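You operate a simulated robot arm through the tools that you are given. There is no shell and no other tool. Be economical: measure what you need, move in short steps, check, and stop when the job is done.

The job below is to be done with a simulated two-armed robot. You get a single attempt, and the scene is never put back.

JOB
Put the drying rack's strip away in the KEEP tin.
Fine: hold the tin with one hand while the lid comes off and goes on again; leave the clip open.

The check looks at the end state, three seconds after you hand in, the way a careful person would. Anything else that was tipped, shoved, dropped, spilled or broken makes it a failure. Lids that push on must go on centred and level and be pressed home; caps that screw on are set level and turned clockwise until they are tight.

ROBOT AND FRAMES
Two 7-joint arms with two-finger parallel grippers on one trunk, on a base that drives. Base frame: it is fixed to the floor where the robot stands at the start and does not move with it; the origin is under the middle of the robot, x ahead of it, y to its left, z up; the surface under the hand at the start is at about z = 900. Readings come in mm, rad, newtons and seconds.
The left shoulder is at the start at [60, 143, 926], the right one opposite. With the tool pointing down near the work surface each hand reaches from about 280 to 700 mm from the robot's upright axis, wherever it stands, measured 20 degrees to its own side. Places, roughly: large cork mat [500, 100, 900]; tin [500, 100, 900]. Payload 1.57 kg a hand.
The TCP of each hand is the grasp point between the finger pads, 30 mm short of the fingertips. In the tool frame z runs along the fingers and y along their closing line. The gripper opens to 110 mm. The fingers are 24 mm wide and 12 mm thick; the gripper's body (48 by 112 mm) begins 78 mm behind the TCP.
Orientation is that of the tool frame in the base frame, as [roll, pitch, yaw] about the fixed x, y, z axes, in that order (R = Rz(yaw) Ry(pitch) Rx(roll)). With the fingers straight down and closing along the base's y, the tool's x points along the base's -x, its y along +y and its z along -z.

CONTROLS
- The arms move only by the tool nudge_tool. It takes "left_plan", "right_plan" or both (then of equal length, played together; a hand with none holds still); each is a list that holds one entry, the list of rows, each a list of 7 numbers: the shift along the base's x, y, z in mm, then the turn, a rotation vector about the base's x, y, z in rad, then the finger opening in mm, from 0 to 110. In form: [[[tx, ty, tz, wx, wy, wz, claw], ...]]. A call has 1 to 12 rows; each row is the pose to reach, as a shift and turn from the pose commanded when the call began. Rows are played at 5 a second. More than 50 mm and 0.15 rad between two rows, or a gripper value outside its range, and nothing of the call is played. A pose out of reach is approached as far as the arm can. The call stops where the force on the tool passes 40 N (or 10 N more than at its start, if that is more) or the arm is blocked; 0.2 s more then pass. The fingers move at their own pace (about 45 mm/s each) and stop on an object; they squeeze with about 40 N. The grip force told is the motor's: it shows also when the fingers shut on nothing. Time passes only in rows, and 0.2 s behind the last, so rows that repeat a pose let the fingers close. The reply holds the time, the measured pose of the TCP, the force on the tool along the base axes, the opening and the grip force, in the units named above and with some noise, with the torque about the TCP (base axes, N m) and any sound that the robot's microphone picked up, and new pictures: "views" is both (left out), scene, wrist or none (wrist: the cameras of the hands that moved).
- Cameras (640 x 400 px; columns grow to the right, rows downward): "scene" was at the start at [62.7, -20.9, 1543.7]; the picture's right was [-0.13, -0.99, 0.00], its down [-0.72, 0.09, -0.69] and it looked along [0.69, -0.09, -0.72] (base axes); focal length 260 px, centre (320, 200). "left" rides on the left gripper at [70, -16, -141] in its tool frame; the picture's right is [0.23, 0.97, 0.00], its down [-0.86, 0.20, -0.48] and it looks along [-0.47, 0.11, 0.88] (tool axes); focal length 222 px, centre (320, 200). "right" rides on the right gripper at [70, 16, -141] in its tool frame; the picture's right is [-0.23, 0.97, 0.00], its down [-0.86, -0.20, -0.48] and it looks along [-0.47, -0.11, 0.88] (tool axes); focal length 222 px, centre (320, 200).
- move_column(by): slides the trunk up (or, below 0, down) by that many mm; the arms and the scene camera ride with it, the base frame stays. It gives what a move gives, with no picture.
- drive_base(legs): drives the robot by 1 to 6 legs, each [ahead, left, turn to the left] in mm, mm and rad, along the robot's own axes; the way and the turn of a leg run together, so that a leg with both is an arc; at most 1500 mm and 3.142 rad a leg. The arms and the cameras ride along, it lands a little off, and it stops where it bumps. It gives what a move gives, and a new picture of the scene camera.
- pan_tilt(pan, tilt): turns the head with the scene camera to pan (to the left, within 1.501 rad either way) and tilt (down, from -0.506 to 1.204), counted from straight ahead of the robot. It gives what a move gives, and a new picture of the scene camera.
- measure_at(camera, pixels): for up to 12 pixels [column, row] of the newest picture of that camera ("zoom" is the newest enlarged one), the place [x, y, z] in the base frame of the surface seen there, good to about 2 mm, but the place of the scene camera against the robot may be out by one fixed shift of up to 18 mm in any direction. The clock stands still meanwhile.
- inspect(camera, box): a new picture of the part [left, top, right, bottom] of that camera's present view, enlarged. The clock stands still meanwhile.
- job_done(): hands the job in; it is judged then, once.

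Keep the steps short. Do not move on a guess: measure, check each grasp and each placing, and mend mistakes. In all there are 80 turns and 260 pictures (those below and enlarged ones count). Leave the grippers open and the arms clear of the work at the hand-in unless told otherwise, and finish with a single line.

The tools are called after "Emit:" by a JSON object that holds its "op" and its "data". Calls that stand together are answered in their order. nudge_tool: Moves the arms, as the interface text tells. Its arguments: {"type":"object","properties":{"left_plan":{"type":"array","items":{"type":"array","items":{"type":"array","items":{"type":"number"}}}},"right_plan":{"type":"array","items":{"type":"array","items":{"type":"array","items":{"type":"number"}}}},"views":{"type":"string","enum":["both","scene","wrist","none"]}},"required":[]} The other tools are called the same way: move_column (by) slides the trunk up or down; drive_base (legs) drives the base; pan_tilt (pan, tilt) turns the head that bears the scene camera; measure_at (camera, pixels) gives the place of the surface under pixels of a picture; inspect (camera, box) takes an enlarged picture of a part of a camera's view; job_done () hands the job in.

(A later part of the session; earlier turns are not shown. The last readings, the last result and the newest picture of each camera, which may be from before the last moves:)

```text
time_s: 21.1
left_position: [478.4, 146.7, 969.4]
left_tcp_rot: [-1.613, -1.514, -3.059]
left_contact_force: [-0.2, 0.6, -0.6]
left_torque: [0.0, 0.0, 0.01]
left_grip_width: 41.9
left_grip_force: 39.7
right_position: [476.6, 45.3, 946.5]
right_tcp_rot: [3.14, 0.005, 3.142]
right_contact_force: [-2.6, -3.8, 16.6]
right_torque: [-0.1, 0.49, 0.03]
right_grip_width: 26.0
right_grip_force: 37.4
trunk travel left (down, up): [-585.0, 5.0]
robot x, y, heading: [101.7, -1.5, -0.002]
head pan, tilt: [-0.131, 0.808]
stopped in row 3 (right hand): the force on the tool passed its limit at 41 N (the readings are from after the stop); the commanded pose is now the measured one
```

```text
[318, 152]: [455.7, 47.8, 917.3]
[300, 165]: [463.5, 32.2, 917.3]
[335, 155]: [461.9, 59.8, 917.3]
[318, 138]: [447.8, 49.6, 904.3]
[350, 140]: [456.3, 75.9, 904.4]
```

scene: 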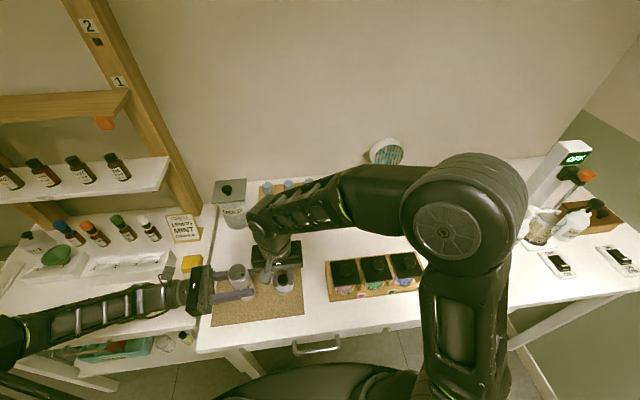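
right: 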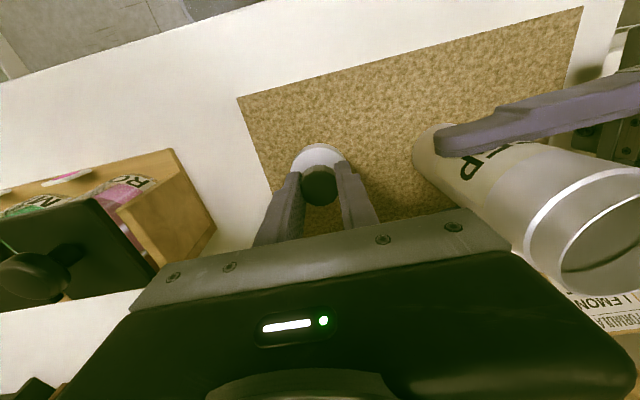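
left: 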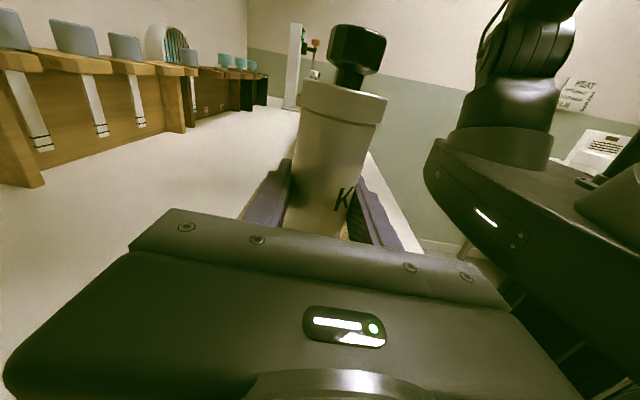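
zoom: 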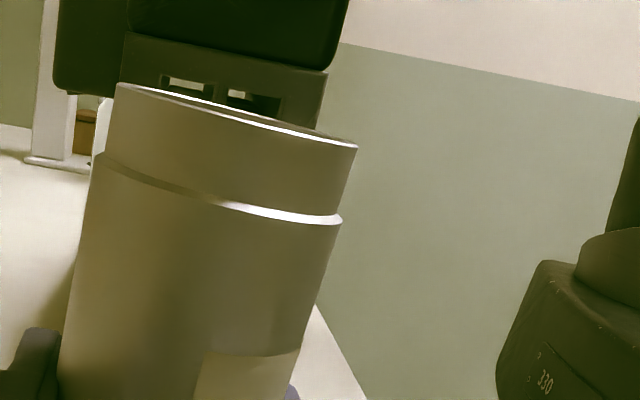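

The lid rests flat on the mat (top at 917, mat 904). I release it and lift the right hand, and release the tin with the left, backing out straight to the left.

Emit:
{"op": "nudge_tool", "data": {"right_plan": [[[0, 0, 2, 0, 0, 0, 45], [0, 0, 2, 0, 0, 0, 60], [0, 0, 20, 0, 0, 0, 60], [0, 0, 60, 0, 0, 0, 60], [0, 0, 105, 0, 0, 0, 60], [0, 0, 150, 0, 0, 0, 60], [0, -20, 190, 0, 0, 0, 70]]], "left_plan": [[[0, 0, 0, 0, 0, 0, 80], [0, 0, 0, 0, 0, 0, 110], [0, 0, 0, 0, 0, 0, 110], [0, 0, 0, 0, 0, 0, 110], [0, 30, 0, 0, 0, 0, 110], [0, 70, 0, 0, 0, 0, 110], [0, 110, 0, 0, 0, 0, 110]]], "views": "both"}}

```text
time_s: 22.8
left_position: [477.3, 259.6, 970.0]
left_tcp_rot: [-1.627, -1.51, -3.042]
left_contact_force: [-1.0, -0.2, 0.7]
left_torque: [0.02, -0.02, 0.05]
left_grip_width: 109.7
left_grip_force: 0.1
right_position: [475.1, 27.0, 1137.0]
right_tcp_rot: [-3.142, 0.004, -3.141]
right_contact_force: [0.5, 0.6, -0.3]
right_torque: [0.01, -0.05, 0.01]
right_grip_width: 70.2
right_grip_force: 0.0
trunk travel left (down, up): [-585.0, 5.0]
robot x, y, heading: [98.2, -2.6, 0.002]
head pan, tilt: [-0.131, 0.808]
```

scene: 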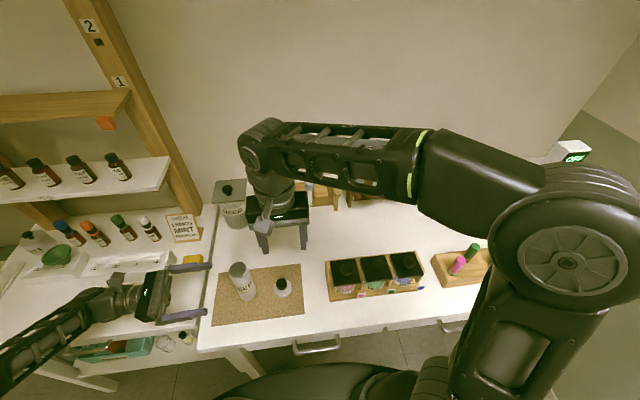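
right: 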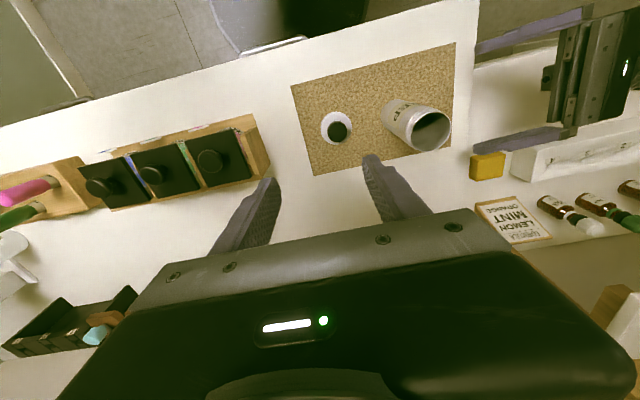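
left: 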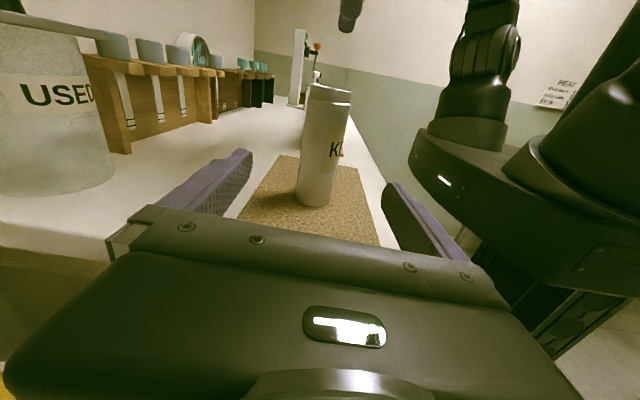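

Both released cleanly; tin upright and lid on the mat. I raise the left hand clear (z≈1120) and move the right hand toward the rack side before driving.

Emit:
{"op": "nudge_tool", "data": {"left_plan": [[[0, 10, 45, 0, 0, 0, 110], [0, 20, 90, 0, 0, 0, 110], [0, 30, 130, 0, 0, 0, 110], [0, 40, 160, 0, 0, 0, 110]]], "right_plan": [[[0, -45, 10, 0, 0, 0, 70], [10, -90, 10, 0, 0, 0, 70], [20, -135, 10, 0, 0, 0, 70], [30, -180, 10, 0, 0, 0, 70]]], "views": "none"}}

Emit:
{"op": "drive_base", "data": {"legs": [[75, -70, 0]]}}

```text
time_s: 23.8
left_position: [479.2, 260.5, 980.2]
left_tcp_rot: [-1.642, -1.514, -3.028]
left_contact_force: [-0.4, 0.2, -0.1]
left_torque: [0.0, 0.0, 0.0]
left_grip_width: 110.3
left_grip_force: 0.0
left hand out of reach, approached as far as the arm can: row 1, 2, 3, 4
right_position: [507.6, -155.3, 1145.7]
right_tcp_rot: [3.138, 0.004, -3.139]
right_contact_force: [-0.1, -1.1, 0.4]
right_torque: [0.05, -0.01, 0.0]
right_grip_width: 70.4
right_grip_force: 0.1
trunk travel left (down, up): [-585.0, 5.0]
robot x, y, heading: [104.4, 3.9, -0.001]
head pan, tilt: [-0.131, 0.808]
```

```text
time_s: 24.9
left_position: [553.7, 190.4, 980.9]
left_tcp_rot: [-1.645, -1.513, -3.022]
left_contact_force: [-1.0, 0.5, -0.8]
left_torque: [-0.01, -0.03, 0.01]
left_grip_width: 110.0
left_grip_force: 0.0
right_position: [581.4, -225.6, 1144.2]
right_tcp_rot: [3.14, 0.002, -3.142]
right_contact_force: [0.7, 0.4, 0.2]
right_torque: [0.03, 0.01, 0.0]
right_grip_width: 70.0
right_grip_force: 0.2
trunk travel left (down, up): [-585.0, 5.0]
robot x, y, heading: [172.7, -71.1, -0.0]
head pan, tilt: [-0.131, 0.808]
```

scene: 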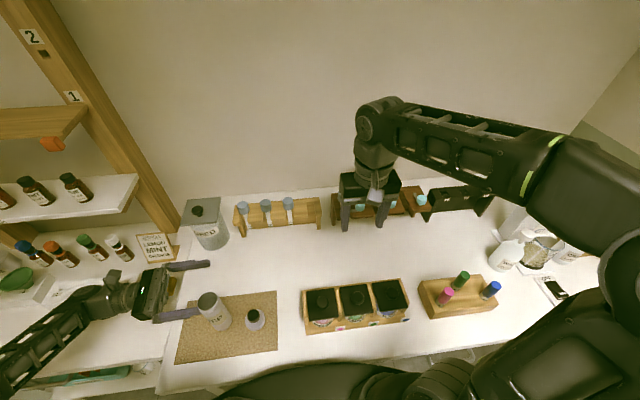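

The left hand did not rise (reach), and is now near the tin. I check closely before anything moves.

Emit:
{"op": "inspect", "data": {"camera": "scene", "box": [150, 250, 280, 350]}}

Emit:
{"op": "inspect", "data": {"camera": "left", "box": [0, 0, 640, 400]}}

Emit:
{"op": "inspect", "data": {"camera": "right", "box": [0, 0, 640, 400]}}

```text
4.00 times, centred on (215, 300) of scene
```

zoom: 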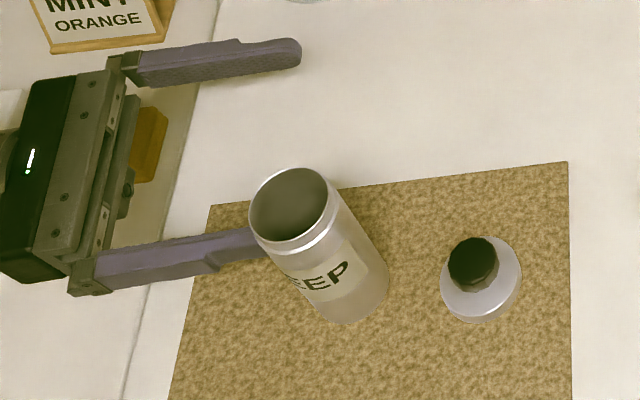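

```text
1.00 times, centred on (320, 200) of left (not enlarged: the box is as wide or as high as the picture)
```

zoom: 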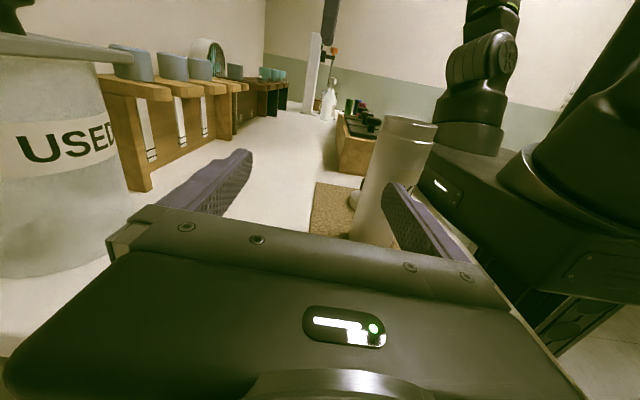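

```text
1.00 times, centred on (320, 200) of right (not enlarged: the box is as wide or as high as the picture)
```

zoom: 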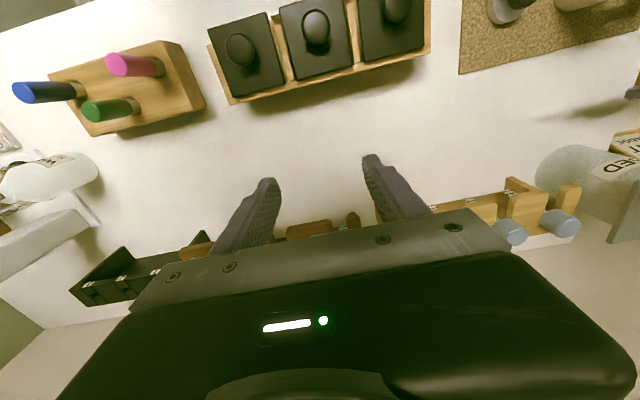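

The tin is upright, the near finger close beside it. I withdraw the left hand straight to +y.

Emit:
{"op": "nudge_tool", "data": {"left_plan": [[[3, 10, 0, 0, 0, 0, 110], [4, 30, 0, 0, 0, 0, 110], [4, 60, 0, 0, 0, 0, 110], [4, 90, 0, 0, 0, 0, 110]]], "views": "both"}}

Emit:
{"op": "inspect", "data": {"camera": "scene", "box": [150, 250, 280, 350]}}

```text
time_s: 25.9
left_position: [553.0, 190.7, 982.0]
left_tcp_rot: [-1.634, -1.514, -3.036]
left_contact_force: [-0.4, 0.6, 0.5]
left_torque: [-0.02, 0.0, -0.01]
left_grip_width: 110.3
left_grip_force: 0.0
left hand out of reach, approached as far as the arm can: row 1, 2, 3, 4
right_position: [581.2, -224.7, 1145.1]
right_tcp_rot: [3.138, 0.004, 3.141]
right_contact_force: [-0.1, -0.5, 0.5]
right_torque: [0.0, -0.04, 0.01]
right_grip_width: 70.1
right_grip_force: 0.0
trunk travel left (down, up): [-585.0, 5.0]
robot x, y, heading: [177.9, -67.4, -0.005]
head pan, tilt: [-0.131, 0.808]
```

scene: 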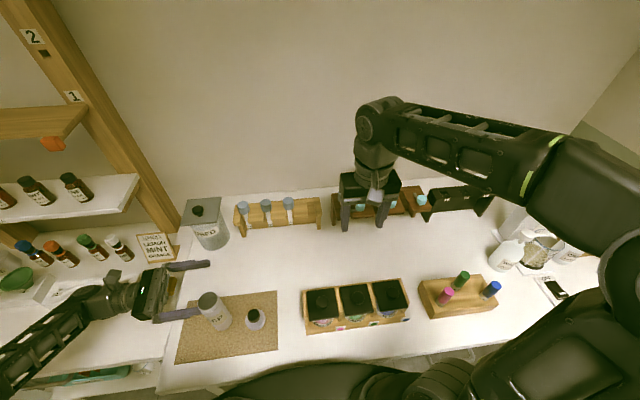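
left: 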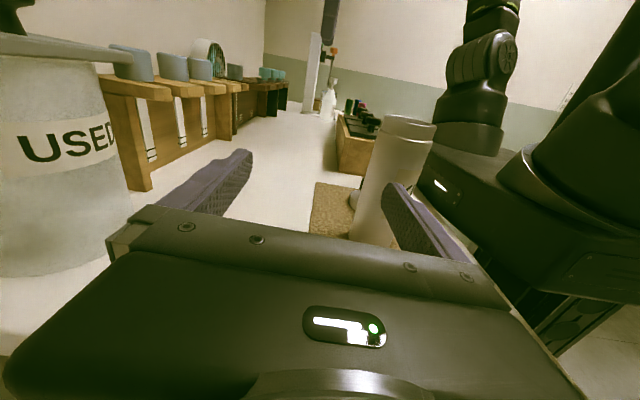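

```text
4.00 times, centred on (215, 300) of scene
```

zoom: 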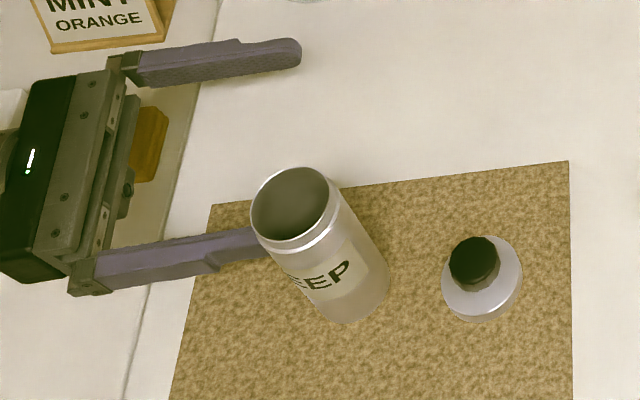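

The left hand sits at its reach limit. The rack is just as reachable from y=0, so I'll drive straight left to draw that hand away from the tin; first check the jar's clearance.

Emit:
{"op": "measure_at", "data": {"camera": "left", "pixels": [[110, 240], [60, 270], [115, 150], [30, 200], [230, 170], [395, 200], [60, 60], [140, 62]]}}

Emit:
{"op": "measure_at", "data": {"camera": "scene", "pixels": [[220, 235], [215, 245], [195, 243], [200, 265], [200, 210], [180, 222], [214, 300], [255, 315]]}}

```text
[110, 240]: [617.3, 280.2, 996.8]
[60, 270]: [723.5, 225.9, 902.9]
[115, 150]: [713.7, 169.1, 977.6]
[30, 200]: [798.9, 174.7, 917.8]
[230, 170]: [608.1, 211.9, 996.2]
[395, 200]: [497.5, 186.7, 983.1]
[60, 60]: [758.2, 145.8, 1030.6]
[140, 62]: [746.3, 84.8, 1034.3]
```

```text
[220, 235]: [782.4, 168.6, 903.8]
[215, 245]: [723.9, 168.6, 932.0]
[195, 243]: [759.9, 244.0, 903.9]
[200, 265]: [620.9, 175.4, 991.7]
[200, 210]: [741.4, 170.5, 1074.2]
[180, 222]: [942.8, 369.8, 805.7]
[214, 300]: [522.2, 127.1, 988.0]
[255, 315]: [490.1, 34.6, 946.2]
```

Jar begins at x≈705; clear. Drive 70 mm left.

Emit:
{"op": "drive_base", "data": {"legs": [[0, 70, 0]]}}

Emit:
{"op": "inspect", "data": {"camera": "scene", "box": [150, 230, 310, 350]}}

```text
time_s: 26.9
left_position: [553.7, 260.6, 980.3]
left_tcp_rot: [-1.611, -1.513, -3.06]
left_contact_force: [0.2, -0.4, 0.4]
left_torque: [0.0, -0.02, -0.02]
left_grip_width: 110.2
left_grip_force: 0.1
right_position: [581.1, -153.6, 1146.0]
right_tcp_rot: [3.139, 0.005, -3.14]
right_contact_force: [-0.4, 0.9, 0.5]
right_torque: [-0.06, 0.02, -0.01]
right_grip_width: 69.7
right_grip_force: 0.1
trunk travel left (down, up): [-585.0, 5.0]
robot x, y, heading: [169.2, -2.2, 0.009]
head pan, tilt: [-0.131, 0.808]
```

scene: 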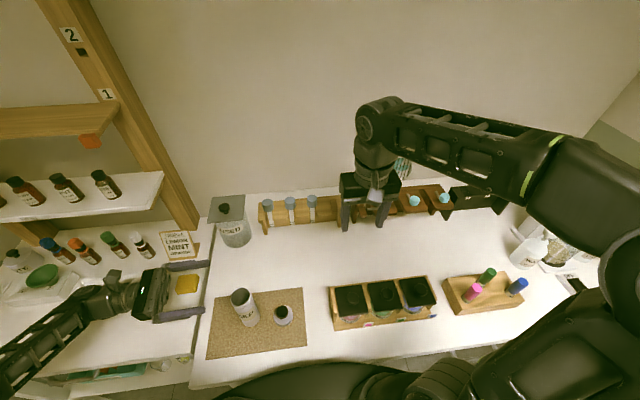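

```text
3.33 times, centred on (230, 290) of scene
```

zoom: 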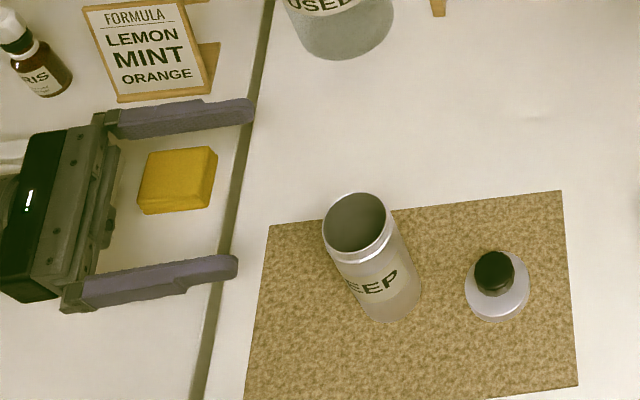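

Clear. Now the right hand goes over the clip knob at slot 1, estimated (706,−256), staying at z≈1120.

Emit:
{"op": "nudge_tool", "data": {"right_plan": [[[30, -30, -5, 0, 0, 0, 70], [60, -60, -10, 0, 0, 0, 70], [90, -90, -15, 0, 0, 0, 70], [115, -102, -20, 0, 0, 0, 70], [120, -102, -26, 0, 0, 0, 70]]], "views": "both"}}

```text
time_s: 28.1
left_position: [553.1, 260.7, 980.1]
left_tcp_rot: [-1.637, -1.513, -3.033]
left_contact_force: [-0.4, 0.7, -1.0]
left_torque: [0.03, 0.0, 0.01]
left_grip_width: 109.9
left_grip_force: 0.0
right_position: [700.9, -257.9, 1120.5]
right_tcp_rot: [3.14, 0.003, -3.139]
right_contact_force: [-0.7, -0.6, -0.7]
right_torque: [-0.02, 0.01, 0.0]
right_grip_width: 69.8
right_grip_force: 0.1
trunk travel left (down, up): [-585.0, 5.0]
robot x, y, heading: [171.7, -1.6, 0.002]
head pan, tilt: [-0.131, 0.808]
```

scene: 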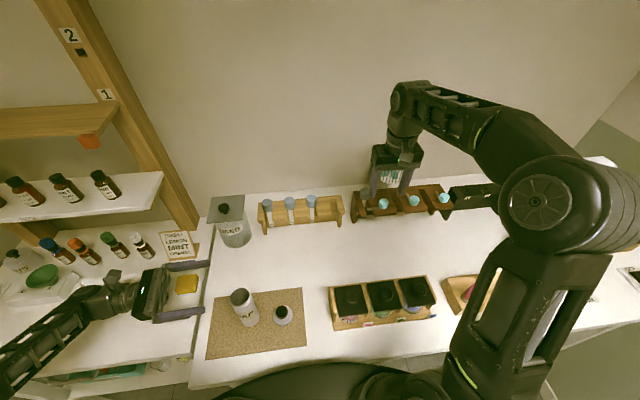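
right: 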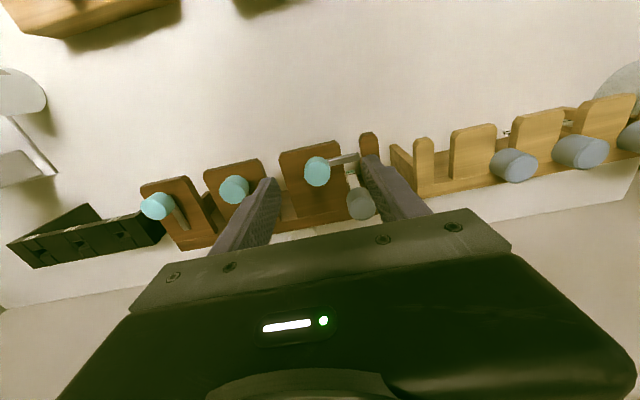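

Good view. I enlarge and measure the clip knob (317,172), its lever (345,160), and the strip handle (360,203).

Emit:
{"op": "inspect", "data": {"camera": "right", "box": [210, 120, 400, 240]}}

Emit:
{"op": "measure_at", "data": {"camera": "right", "pixels": [[317, 167], [311, 167], [324, 167], [340, 160], [355, 158], [360, 207], [355, 205], [366, 205], [360, 195], [360, 215], [353, 180], [298, 200]]}}

Emit:
{"op": "measure_at", "data": {"camera": "right", "pixels": [[235, 183], [155, 202], [180, 218], [349, 178], [352, 190], [369, 145], [310, 150], [340, 180]]}}

```text
3.33 times, centred on (305, 180) of right
```

zoom: 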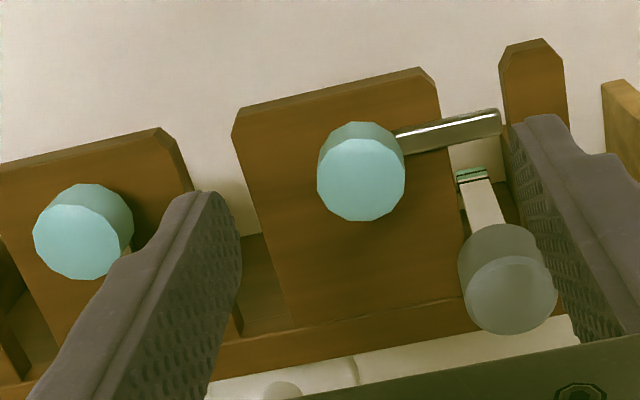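

```text
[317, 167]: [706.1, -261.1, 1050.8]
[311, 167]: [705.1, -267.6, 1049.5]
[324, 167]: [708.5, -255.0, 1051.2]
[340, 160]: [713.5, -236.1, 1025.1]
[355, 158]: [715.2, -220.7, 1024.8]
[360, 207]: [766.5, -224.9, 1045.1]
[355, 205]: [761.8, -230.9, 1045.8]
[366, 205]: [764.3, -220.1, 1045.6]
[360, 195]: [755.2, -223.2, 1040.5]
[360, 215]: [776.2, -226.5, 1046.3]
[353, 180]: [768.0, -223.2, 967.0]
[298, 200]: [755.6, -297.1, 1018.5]
```

```text
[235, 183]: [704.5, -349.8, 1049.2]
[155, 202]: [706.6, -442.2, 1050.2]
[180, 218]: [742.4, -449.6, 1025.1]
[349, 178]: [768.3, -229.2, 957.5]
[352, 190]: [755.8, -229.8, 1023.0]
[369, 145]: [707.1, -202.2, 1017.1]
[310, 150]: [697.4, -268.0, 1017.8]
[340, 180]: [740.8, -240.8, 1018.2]
```

Knob centre ≈ (712,−261), top 1051; lever crosses slot 1 at z≈1025; strip handle at (766,−225). I lower to just above the knob and recheck the centring.

Emit:
{"op": "nudge_tool", "data": {"right_plan": [[[6, -2, -15, 0, 0, 0, 60], [11, -3.5, -30, 0, 0, 0, 60], [11, -3.5, -33, 0, 0, 0, 60]]], "views": "wrist"}}

Emit:
{"op": "inspect", "data": {"camera": "right", "box": [230, 120, 420, 240]}}

```text
time_s: 28.9
left_position: [553.0, 260.1, 980.4]
left_tcp_rot: [-1.635, -1.514, -3.036]
left_contact_force: [0.1, 0.4, 0.3]
left_torque: [0.01, -0.01, 0.01]
left_grip_width: 109.9
left_grip_force: 0.0
right_position: [711.9, -260.1, 1086.7]
right_tcp_rot: [3.14, 0.005, -3.139]
right_contact_force: [0.3, -0.2, 0.0]
right_torque: [-0.01, 0.03, 0.02]
right_grip_width: 60.1
right_grip_force: 0.1
trunk travel left (down, up): [-585.0, 5.0]
robot x, y, heading: [172.7, -0.2, 0.003]
head pan, tilt: [-0.131, 0.808]
```

right: 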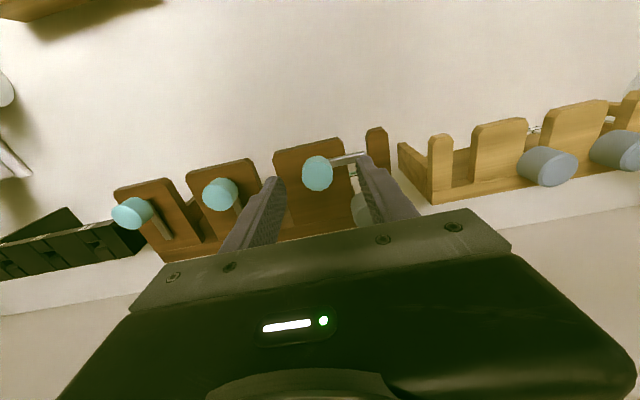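

```text
3.33 times, centred on (325, 180) of right
```

zoom: 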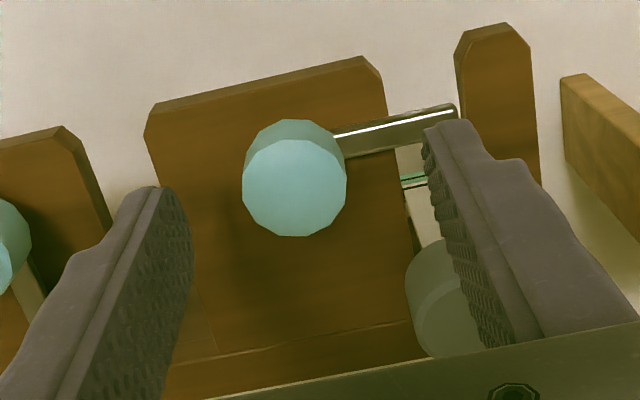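

Emit:
{"op": "measure_at", "data": {"camera": "zoom", "pixels": [[295, 187], [295, 145], [295, 232], [250, 190], [342, 185], [440, 135], [165, 200], [440, 112], [395, 130]]}}

```text
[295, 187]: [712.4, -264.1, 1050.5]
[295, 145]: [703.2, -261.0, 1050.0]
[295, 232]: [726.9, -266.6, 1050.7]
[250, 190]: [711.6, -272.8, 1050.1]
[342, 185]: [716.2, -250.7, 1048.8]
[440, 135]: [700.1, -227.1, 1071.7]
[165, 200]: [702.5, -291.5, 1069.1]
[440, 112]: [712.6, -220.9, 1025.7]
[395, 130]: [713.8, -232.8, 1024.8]
```

Knob centre ≈ (714,−263). I adjust by (+2,−2.5), descend to TCP z 1061 and close.

Emit:
{"op": "nudge_tool", "data": {"right_plan": [[[2, -2.5, -12, 0, 0, 0, 60], [2, -2.5, -25.5, 0, 0, 0, 55], [2, -2.5, -25.5, 0, 0, 0, 40], [2, -2.5, -25.5, 0, 0, 0, 22], [2, -2.5, -25.5, 0, 0, 0, 15], [2, -2.5, -25.5, 0, 0, 0, 15]]], "views": "wrist"}}

```text
time_s: 30.3
left_position: [552.8, 259.8, 980.3]
left_tcp_rot: [-1.639, -1.514, -3.029]
left_contact_force: [0.2, -1.2, -0.4]
left_torque: [-0.06, 0.02, 0.0]
left_grip_width: 109.9
left_grip_force: 0.0
right_position: [714.3, -263.5, 1060.6]
right_tcp_rot: [3.139, 0.002, -3.139]
right_contact_force: [-1.1, -2.9, -1.8]
right_torque: [-0.43, -0.28, 0.0]
right_grip_width: 27.8
right_grip_force: 30.2
trunk travel left (down, up): [-585.0, 5.0]
robot x, y, heading: [174.2, -4.2, -0.0]
head pan, tilt: [-0.131, 0.808]
```

right: 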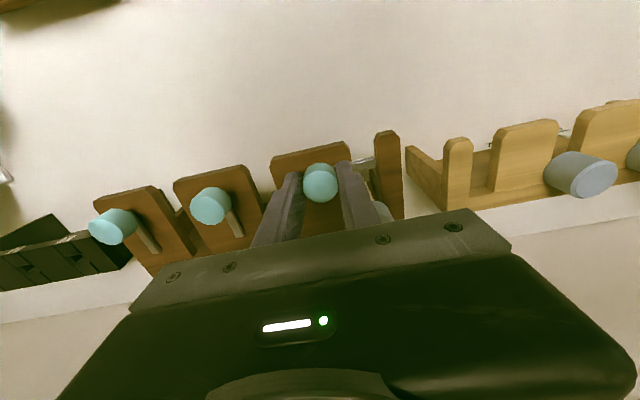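

Gripped (28 mm). Now I twist clockwise (−z) a first 0.45 rad, watching the torque.

Emit:
{"op": "nudge_tool", "data": {"right_plan": [[[0, 0, 0, 0, 0, -0.15, 15], [0, 0, 0, 0, 0, -0.3, 15], [0, 0, 0, 0, 0, -0.45, 15]]], "views": "wrist"}}

```text
time_s: 31.1
left_position: [553.1, 260.7, 981.1]
left_tcp_rot: [-1.637, -1.513, -3.033]
left_contact_force: [0.7, -0.5, 0.6]
left_torque: [0.01, 0.01, -0.01]
left_grip_width: 110.2
left_grip_force: 0.1
right_position: [713.3, -263.4, 1060.2]
right_tcp_rot: [3.139, 0.003, 2.691]
right_contact_force: [-1.4, -0.7, -2.4]
right_torque: [-0.66, -0.13, 0.02]
right_grip_width: 27.6
right_grip_force: 37.7
trunk travel left (down, up): [-585.0, 5.0]
robot x, y, heading: [174.2, -1.5, 0.003]
head pan, tilt: [-0.131, 0.808]
```

right: 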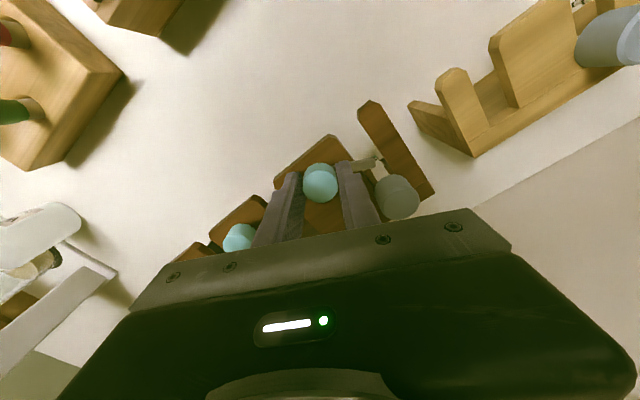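

The lever turns with the knob (still at (365,163) relative to the fingers). Continue another 0.6 rad.

Emit:
{"op": "nudge_tool", "data": {"right_plan": [[[0, 0, 0, 0, 0, -0.15, 15], [0, 0, 0, 0, 0, -0.3, 15], [0, 0, 0, 0, 0, -0.45, 15], [0, 0, 0, 0, 0, -0.6, 15]]], "views": "wrist"}}

Emit:
{"op": "inspect", "data": {"camera": "right", "box": [230, 100, 460, 240]}}

```text
time_s: 32.1
left_position: [552.8, 260.4, 980.2]
left_tcp_rot: [-1.633, -1.514, -3.037]
left_contact_force: [-0.9, -1.1, -0.4]
left_torque: [0.0, 0.02, 0.05]
left_grip_width: 109.9
left_grip_force: 0.1
right_position: [714.1, -262.7, 1060.3]
right_tcp_rot: [3.139, 0.003, 2.09]
right_contact_force: [1.6, 2.9, -3.0]
right_torque: [-0.06, 0.44, -0.01]
right_grip_width: 27.7
right_grip_force: 38.4
trunk travel left (down, up): [-585.0, 5.0]
robot x, y, heading: [172.5, -1.1, -0.001]
head pan, tilt: [-0.131, 0.808]
```

right: 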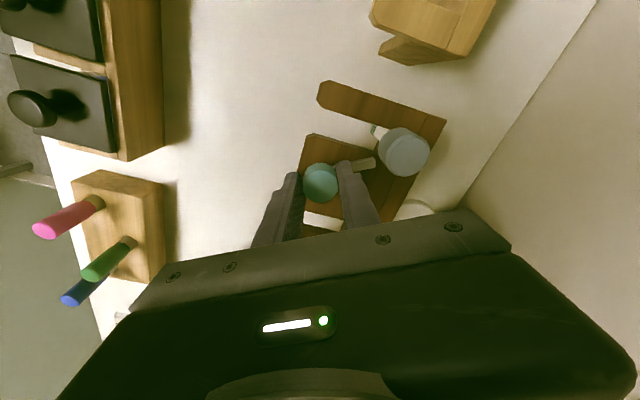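

```text
2.78 times, centred on (345, 170) of right
```

zoom: 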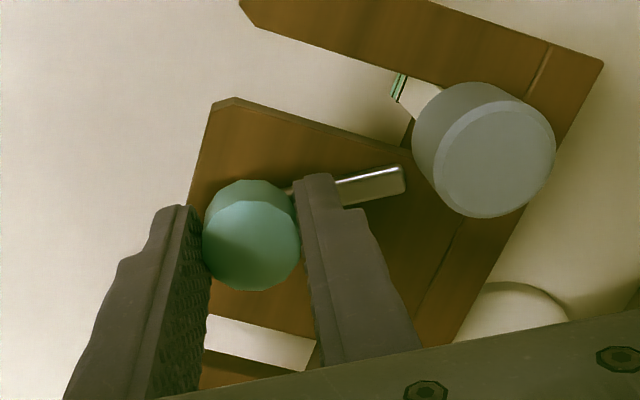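

The lever has left the slot. I turn another 0.5 rad to match the other open clips.

Emit:
{"op": "nudge_tool", "data": {"right_plan": [[[0, 0, 0, 0, 0, -0.15, 15], [0, 0, 0, 0, 0, -0.3, 15], [0, 0, 0, 0, 0, -0.45, 15], [0, 0, 0, 0, 0, -0.53, 15]]], "views": "wrist"}}

Emit:
{"op": "inspect", "data": {"camera": "right", "box": [230, 70, 460, 240]}}

```text
time_s: 33.1
left_position: [553.9, 260.5, 981.3]
left_tcp_rot: [-1.631, -1.515, -3.037]
left_contact_force: [0.7, -0.2, -0.1]
left_torque: [0.03, -0.01, -0.02]
left_grip_width: 110.0
left_grip_force: 0.0
right_position: [715.5, -262.5, 1061.7]
right_tcp_rot: [3.139, 0.003, 1.561]
right_contact_force: [3.4, 4.5, -3.0]
right_torque: [0.3, 0.35, 0.38]
right_grip_width: 27.5
right_grip_force: 37.7
trunk travel left (down, up): [-585.0, 5.0]
robot x, y, heading: [174.0, 2.1, 0.0]
head pan, tilt: [-0.131, 0.808]
```

right: 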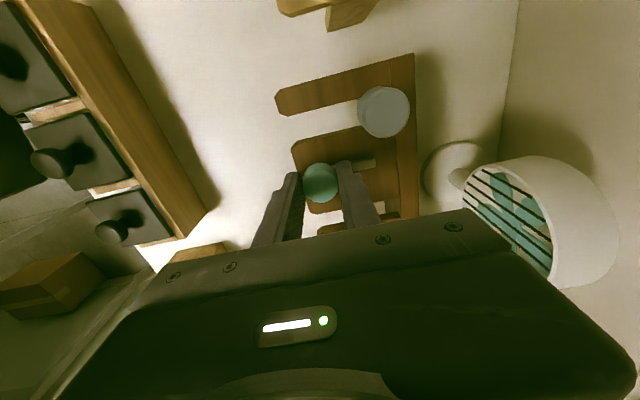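

```text
2.35 times, centred on (345, 155) of right
```

zoom: 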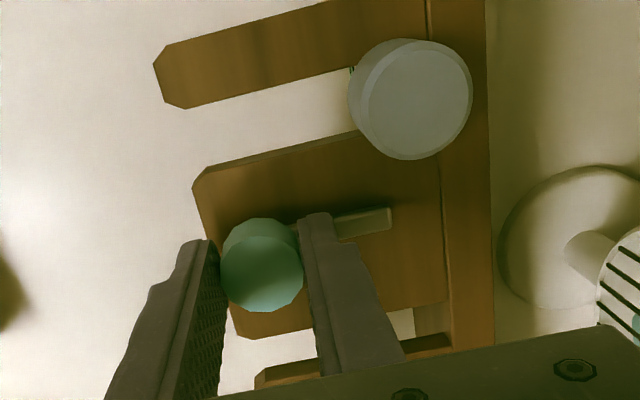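

Torque rose: the clip is at its open stop, like the others. I release the knob, lift, and check it stays open.

Emit:
{"op": "nudge_tool", "data": {"right_plan": [[[0, 0, 0, 0, 0, 0, 35], [0, 0, 0, 0, 0, 0, 50], [0, 0, 15, 0, 0, 0, 50], [0, 0, 45, 0, 0, 0, 50], [20, 15, 45, 0, 0, 0, 50], [40, 30, 45, 0, 0, 0, 50]]], "views": "wrist"}}

Emit:
{"op": "inspect", "data": {"camera": "right", "box": [230, 100, 460, 250]}}

```text
time_s: 34.5
left_position: [553.5, 258.9, 980.2]
left_tcp_rot: [-1.631, -1.513, -3.038]
left_contact_force: [0.1, -0.2, -0.1]
left_torque: [0.01, -0.02, 0.0]
left_grip_width: 110.1
left_grip_force: 0.0
right_position: [753.7, -233.1, 1107.6]
right_tcp_rot: [3.14, 0.003, 1.56]
right_contact_force: [0.1, 0.3, 0.0]
right_torque: [-0.03, 0.01, -0.05]
right_grip_width: 50.2
right_grip_force: 0.1
trunk travel left (down, up): [-585.0, 5.0]
robot x, y, heading: [172.8, -1.2, -0.0]
head pan, tilt: [-0.131, 0.808]
```

right: 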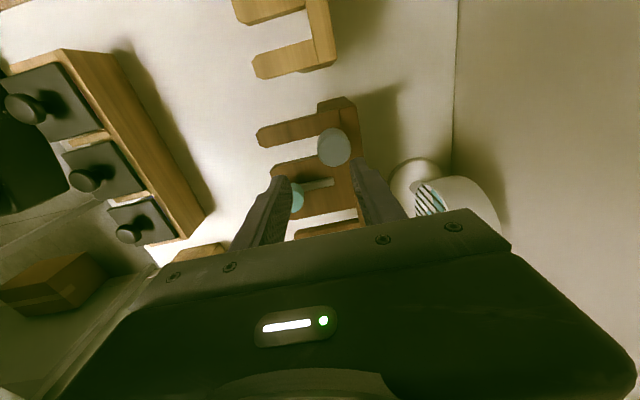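

```text
2.67 times, centred on (345, 175) of right
```

zoom: 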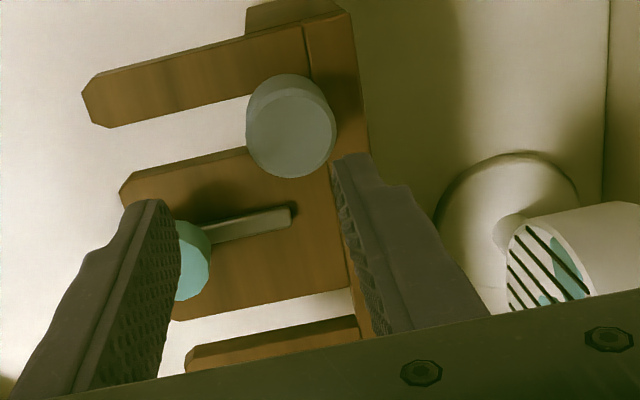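

The clip stays open. Measure the strip handle's top (zoom ~(290,132)).

Emit:
{"op": "measure_at", "data": {"camera": "zoom", "pixels": [[292, 133], [255, 135], [330, 128], [292, 95], [292, 170], [140, 95], [330, 60], [530, 240]]}}

```text
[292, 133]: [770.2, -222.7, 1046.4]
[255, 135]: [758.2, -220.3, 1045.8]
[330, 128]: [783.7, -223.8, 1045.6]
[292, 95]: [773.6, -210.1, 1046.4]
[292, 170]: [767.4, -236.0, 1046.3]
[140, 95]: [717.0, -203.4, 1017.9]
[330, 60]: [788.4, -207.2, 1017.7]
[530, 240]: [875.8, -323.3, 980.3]
```

Handle centre (770.5,−222.5), top 1046. I move over it, descend to TCP z 1060 and close gently.

Emit:
{"op": "nudge_tool", "data": {"right_plan": [[[10, 6, 0, 0, 0, 0, 60], [16.8, 10.6, -10, 0, 0, 0, 60], [16.8, 10.6, -30, 0, 0, 0, 60], [16.8, 10.6, -47.5, 0, 0, 0, 60], [16.8, 10.6, -47.5, 0, 0, 0, 60]]], "views": "wrist"}}

Emit:
{"op": "inspect", "data": {"camera": "right", "box": [230, 100, 460, 250]}}

```text
time_s: 35.7
left_position: [552.8, 260.0, 981.3]
left_tcp_rot: [-1.634, -1.514, -3.036]
left_contact_force: [0.0, -0.1, 0.5]
left_torque: [0.01, 0.0, 0.04]
left_grip_width: 109.9
left_grip_force: 0.0
right_position: [770.7, -223.6, 1058.2]
right_tcp_rot: [3.139, 0.004, 1.561]
right_contact_force: [-0.5, 0.2, 0.2]
right_torque: [-0.01, 0.02, 0.02]
right_grip_width: 59.8
right_grip_force: 0.1
trunk travel left (down, up): [-585.0, 5.0]
robot x, y, heading: [174.5, -1.8, 0.004]
head pan, tilt: [-0.131, 0.808]
```

right: 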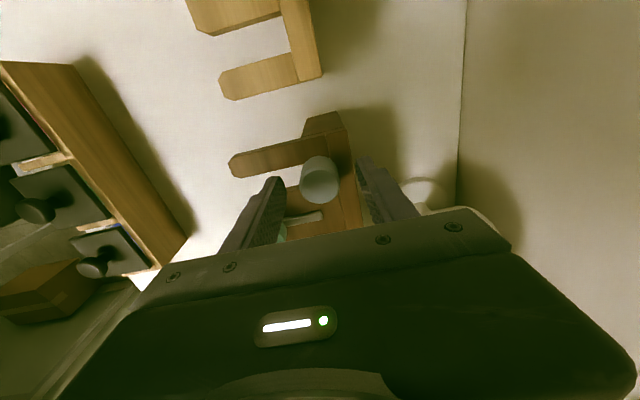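

```text
2.67 times, centred on (345, 175) of right
```

zoom: 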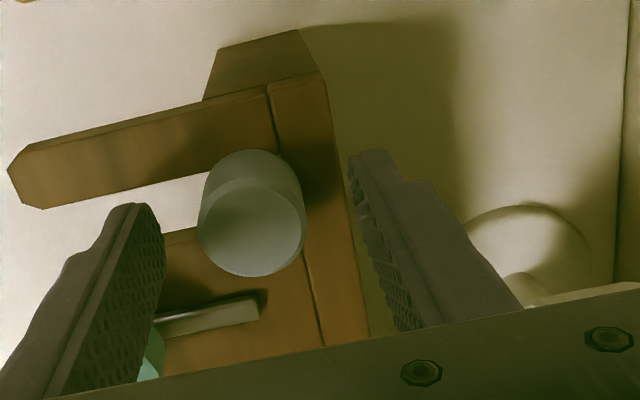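

Handle is midway between the fingers. Close.

Emit:
{"op": "nudge_tool", "data": {"right_plan": [[[0, 0, 1, 0, 0, 0, 45], [0, 0, 1, 0, 0, 0, 30], [0, 0, 1, 0, 0, 0, 18], [0, 0, 1, 0, 0, 0, 18], [0, 0, 1, 0, 0, 0, 18]]], "views": "wrist"}}

```text
time_s: 36.9
left_position: [553.9, 260.6, 979.9]
left_tcp_rot: [-1.636, -1.513, -3.035]
left_contact_force: [-0.6, 0.5, 0.4]
left_torque: [-0.02, -0.01, -0.02]
left_grip_width: 109.8
left_grip_force: 0.0
right_position: [770.4, -223.1, 1059.0]
right_tcp_rot: [3.139, 0.002, 1.564]
right_contact_force: [-0.6, -0.1, -0.4]
right_torque: [0.03, 0.04, -0.02]
right_grip_width: 30.3
right_grip_force: 39.0
trunk travel left (down, up): [-585.0, 5.0]
robot x, y, heading: [173.9, -2.2, 0.003]
head pan, tilt: [-0.131, 0.808]
```

right: 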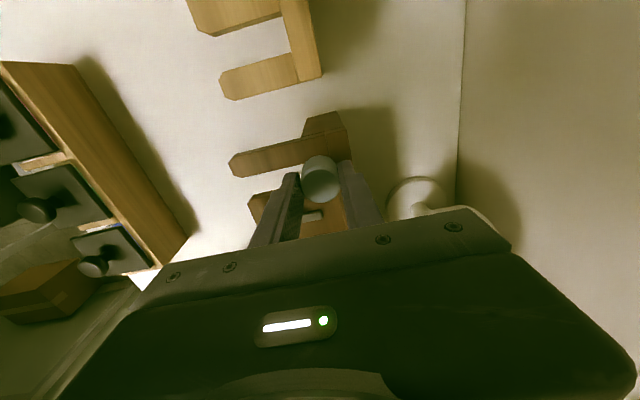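

Gripped (30 mm, 39 N). Lift 5 mm, then draw it forward out of the slot.

Emit:
{"op": "nudge_tool", "data": {"right_plan": [[[0, 0, 3, 0, 0, 0, 18], [0, 0, 6, 0, 0, 0, 18], [-15, 0, 8, 0, 0, 0, 18], [-35, 0, 8, 0, 0, 0, 18], [-60, 0, 8, 0, 0, 0, 18], [-85, 0, 8, 0, 0, 0, 18], [-110, 0, 10, 0, 0, 0, 18]]], "views": "both"}}

Emit:
{"op": "inspect", "data": {"camera": "scene", "box": [310, 150, 450, 250]}}

```text
time_s: 38.5
left_position: [552.3, 260.3, 981.9]
left_tcp_rot: [-1.637, -1.513, -3.034]
left_contact_force: [0.0, -1.3, -0.1]
left_torque: [0.04, -0.05, 0.01]
left_grip_width: 109.8
left_grip_force: 0.1
right_position: [659.6, -222.1, 1069.4]
right_tcp_rot: [3.14, 0.003, 1.563]
right_contact_force: [0.1, 0.4, -0.6]
right_torque: [0.03, -0.02, 0.02]
right_grip_width: 30.0
right_grip_force: 39.8
trunk travel left (down, up): [-585.0, 5.0]
robot x, y, heading: [173.5, -1.3, 0.0]
head pan, tilt: [-0.131, 0.808]
```

scene: 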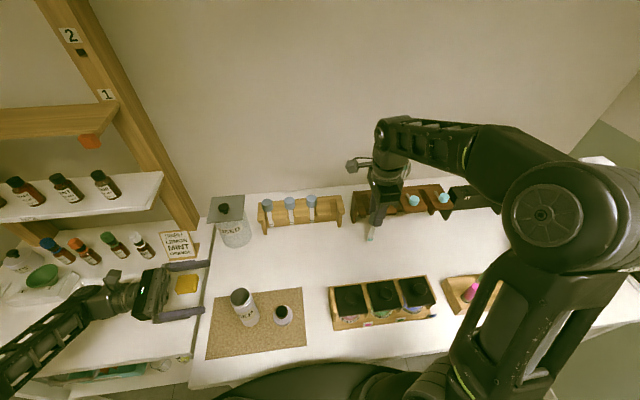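
right: 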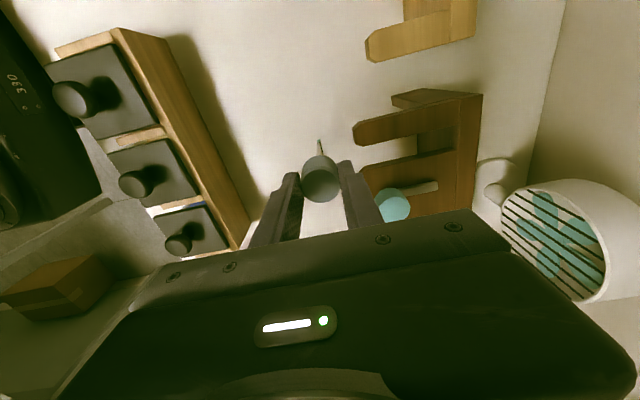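

```text
4.00 times, centred on (380, 200) of scene
```

zoom: 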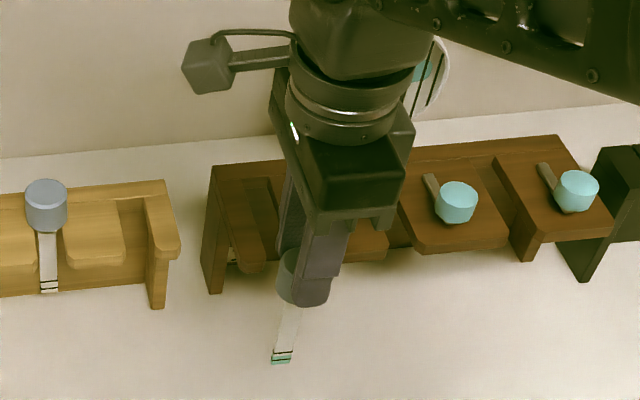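

Strip is out, nothing disturbed. I raise it and turn the wrist back to its former yaw while coming nearer, up first.

Emit:
{"op": "nudge_tool", "data": {"right_plan": [[[0, 0, 25, 0, 0, 0.1, 18], [-5, 0, 50, 0, 0, 0.24, 18], [-15, 0, 70, 0, 0, 0.38, 18], [-25, 5, 85, 0, 0, 0.52, 18], [-35, 10, 95, 0, 0, 0.66, 18], [-45, 20, 100, 0, 0, 0.8, 18], [-60, 30, 100, 0, 0, 0.94, 18], [-75, 40, 100, 0, 0, 1.08, 18], [-90, 50, 100, 0, 0, 1.22, 18], [-105, 60, 100, 0, 0, 1.36, 18], [-120, 70, 100, 0, 0, 1.48, 18], [-130, 80, 100, 0, 0, 1.578, 18]]], "views": "wrist"}}

```text
time_s: 41.1
left_position: [552.8, 260.8, 980.8]
left_tcp_rot: [-1.634, -1.514, -3.036]
left_contact_force: [1.0, 0.0, -1.3]
left_torque: [0.02, 0.01, 0.02]
left_grip_width: 110.0
left_grip_force: 0.0
right_position: [530.1, -142.0, 1169.6]
right_tcp_rot: [3.139, 0.004, -3.14]
right_contact_force: [-0.1, -0.1, -0.6]
right_torque: [0.02, 0.0, -0.02]
right_grip_width: 30.2
right_grip_force: 39.8
right hand out of reach, approached as far as the arm can: row 8
trunk travel left (down, up): [-585.0, 5.0]
robot x, y, heading: [175.1, -2.6, 0.001]
head pan, tilt: [-0.131, 0.808]
```

right: 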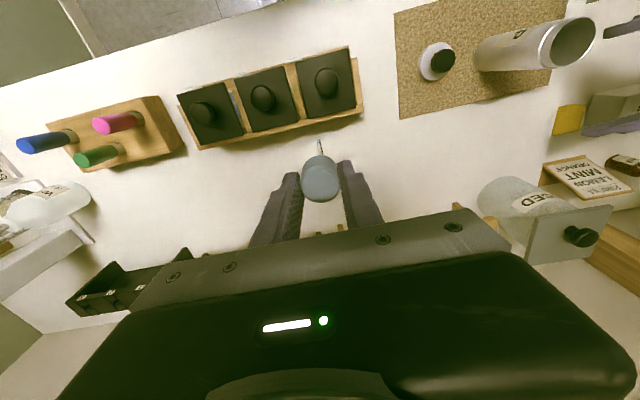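

Now drive back 73 mm so the left hand lies straight to the left of the tin again (its tips at y≈230, tin edge at 170: clear).

Emit:
{"op": "drive_base", "data": {"legs": [[-73, 0, 0]]}}

Emit:
{"op": "inspect", "data": {"camera": "left", "box": [160, 40, 480, 240]}}

Emit:
{"op": "measure_at", "data": {"camera": "zoom", "pixels": [[290, 250], [320, 250], [350, 250], [305, 280], [330, 90], [360, 90], [300, 90]]}}

```text
time_s: 42.1
left_position: [478.9, 260.1, 981.7]
left_tcp_rot: [-1.631, -1.511, -3.037]
left_contact_force: [0.2, -0.4, 0.4]
left_torque: [-0.01, 0.03, -0.01]
left_grip_width: 110.1
left_grip_force: 0.0
right_position: [456.5, -142.7, 1170.2]
right_tcp_rot: [3.14, 0.005, -3.141]
right_contact_force: [-0.4, -0.1, -1.5]
right_torque: [0.01, -0.02, 0.02]
right_grip_width: 30.0
right_grip_force: 39.6
trunk travel left (down, up): [-585.0, 5.0]
robot x, y, heading: [103.7, -2.6, -0.001]
head pan, tilt: [-0.131, 0.808]
```

scene: 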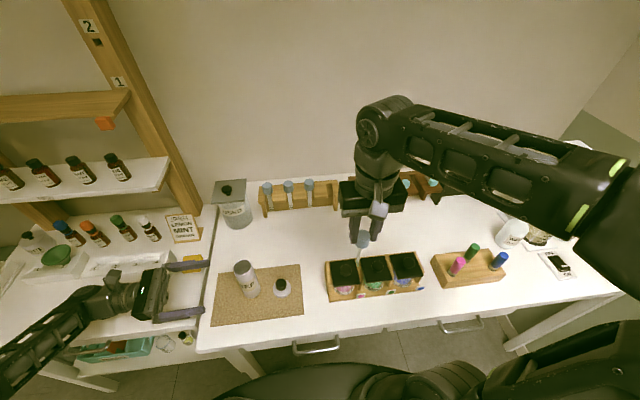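

```text
2.00 times, centred on (320, 140) of left
```

zoom: 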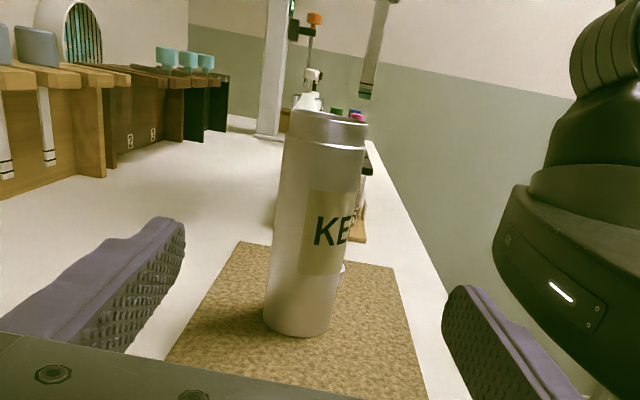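

```text
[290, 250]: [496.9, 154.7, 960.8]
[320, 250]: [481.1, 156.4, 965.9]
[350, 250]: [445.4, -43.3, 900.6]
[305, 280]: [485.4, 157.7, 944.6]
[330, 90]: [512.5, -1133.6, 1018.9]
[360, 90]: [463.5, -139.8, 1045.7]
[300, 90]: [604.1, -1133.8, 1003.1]
```

The tin has shifted about 10 mm (axis now ≈ (487,135)) but stands upright. The strip's lower end seems at z≈1045, i.e. 125 below the TCP, so I need to know the strip's end and how high I can lift. I measure and test lifting 25 mm.

Emit:
{"op": "nudge_tool", "data": {"right_plan": [[[0, 0, 10, 0, 0, 0, 18], [0, 10, 20, 0, 0, 0, 18], [0, 20, 28, 0, 0, 0, 18]]], "views": "none"}}

Emit:
{"op": "inspect", "data": {"camera": "left", "box": [280, 20, 400, 110]}}

Emit:
{"op": "inspect", "data": {"camera": "scene", "box": [220, 200, 400, 320]}}

```text
time_s: 43.0
left_position: [478.6, 262.2, 980.5]
left_tcp_rot: [-1.608, -1.513, -3.06]
left_contact_force: [-0.8, 0.9, -0.4]
left_torque: [0.0, 0.0, 0.03]
left_grip_width: 110.3
left_grip_force: 0.0
right_position: [462.2, -130.0, 1188.6]
right_tcp_rot: [3.13, 0.025, 3.136]
right_contact_force: [0.2, 0.9, -0.7]
right_torque: [-0.07, -0.03, 0.02]
right_grip_width: 30.3
right_grip_force: 39.1
right hand out of reach, approached as far as the arm can: row 1, 2, 3
trunk travel left (down, up): [-585.0, 5.0]
robot x, y, heading: [98.6, -1.3, 0.0]
head pan, tilt: [-0.131, 0.808]
```

```text
4.44 times, centred on (340, 65) of left
```

zoom: 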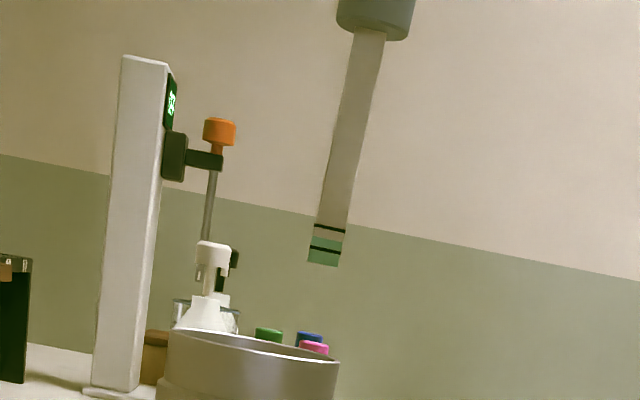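

```text
3.33 times, centred on (310, 260) of scene
```

zoom: 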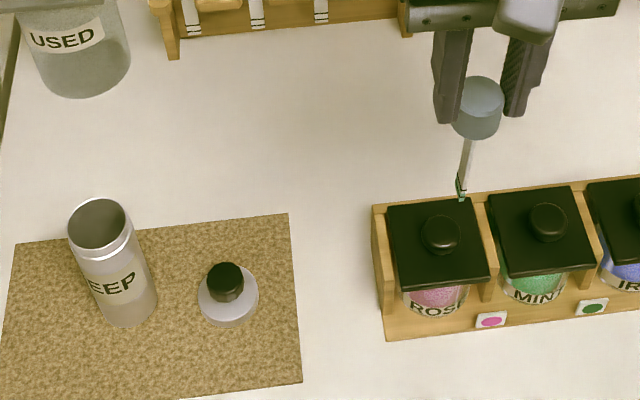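

Emit:
{"op": "measure_at", "data": {"camera": "left", "pixels": [[340, 78], [341, 76], [350, 40], [352, 25], [346, 55]]}}

Emit:
{"op": "measure_at", "data": {"camera": "scene", "pixels": [[354, 258], [354, 255], [246, 283], [246, 287], [243, 268], [249, 266], [282, 290], [278, 281]]}}

```text
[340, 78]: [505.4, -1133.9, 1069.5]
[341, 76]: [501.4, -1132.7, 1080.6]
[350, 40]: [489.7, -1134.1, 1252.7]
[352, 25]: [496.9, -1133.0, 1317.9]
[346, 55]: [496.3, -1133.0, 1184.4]
```

```text
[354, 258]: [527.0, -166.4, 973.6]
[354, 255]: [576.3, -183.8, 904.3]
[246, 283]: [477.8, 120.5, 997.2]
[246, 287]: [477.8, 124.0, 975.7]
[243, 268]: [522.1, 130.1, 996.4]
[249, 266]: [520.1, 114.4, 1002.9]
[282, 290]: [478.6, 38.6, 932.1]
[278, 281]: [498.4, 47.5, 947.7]
```

Emit:
{"op": "inspect", "data": {"camera": "left", "box": [280, 20, 400, 110]}}

Emit:
{"op": "measure_at", "data": {"camera": "zoom", "pixels": [[324, 258], [324, 240], [330, 200], [360, 60], [375, 25], [370, 10], [250, 345], [180, 345], [330, 370]]}}

```text
4.44 times, centred on (340, 65) of left
```

zoom: 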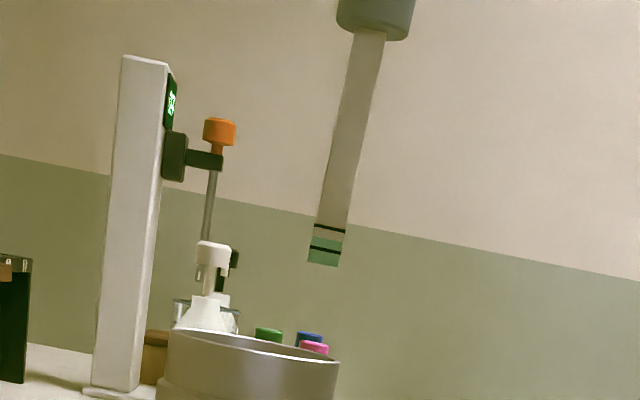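

```text
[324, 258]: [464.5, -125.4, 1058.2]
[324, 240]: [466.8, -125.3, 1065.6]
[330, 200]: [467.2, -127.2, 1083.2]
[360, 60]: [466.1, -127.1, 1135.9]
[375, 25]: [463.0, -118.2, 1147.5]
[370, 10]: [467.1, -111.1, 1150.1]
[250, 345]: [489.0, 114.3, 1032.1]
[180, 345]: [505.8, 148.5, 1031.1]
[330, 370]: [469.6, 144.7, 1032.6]
```

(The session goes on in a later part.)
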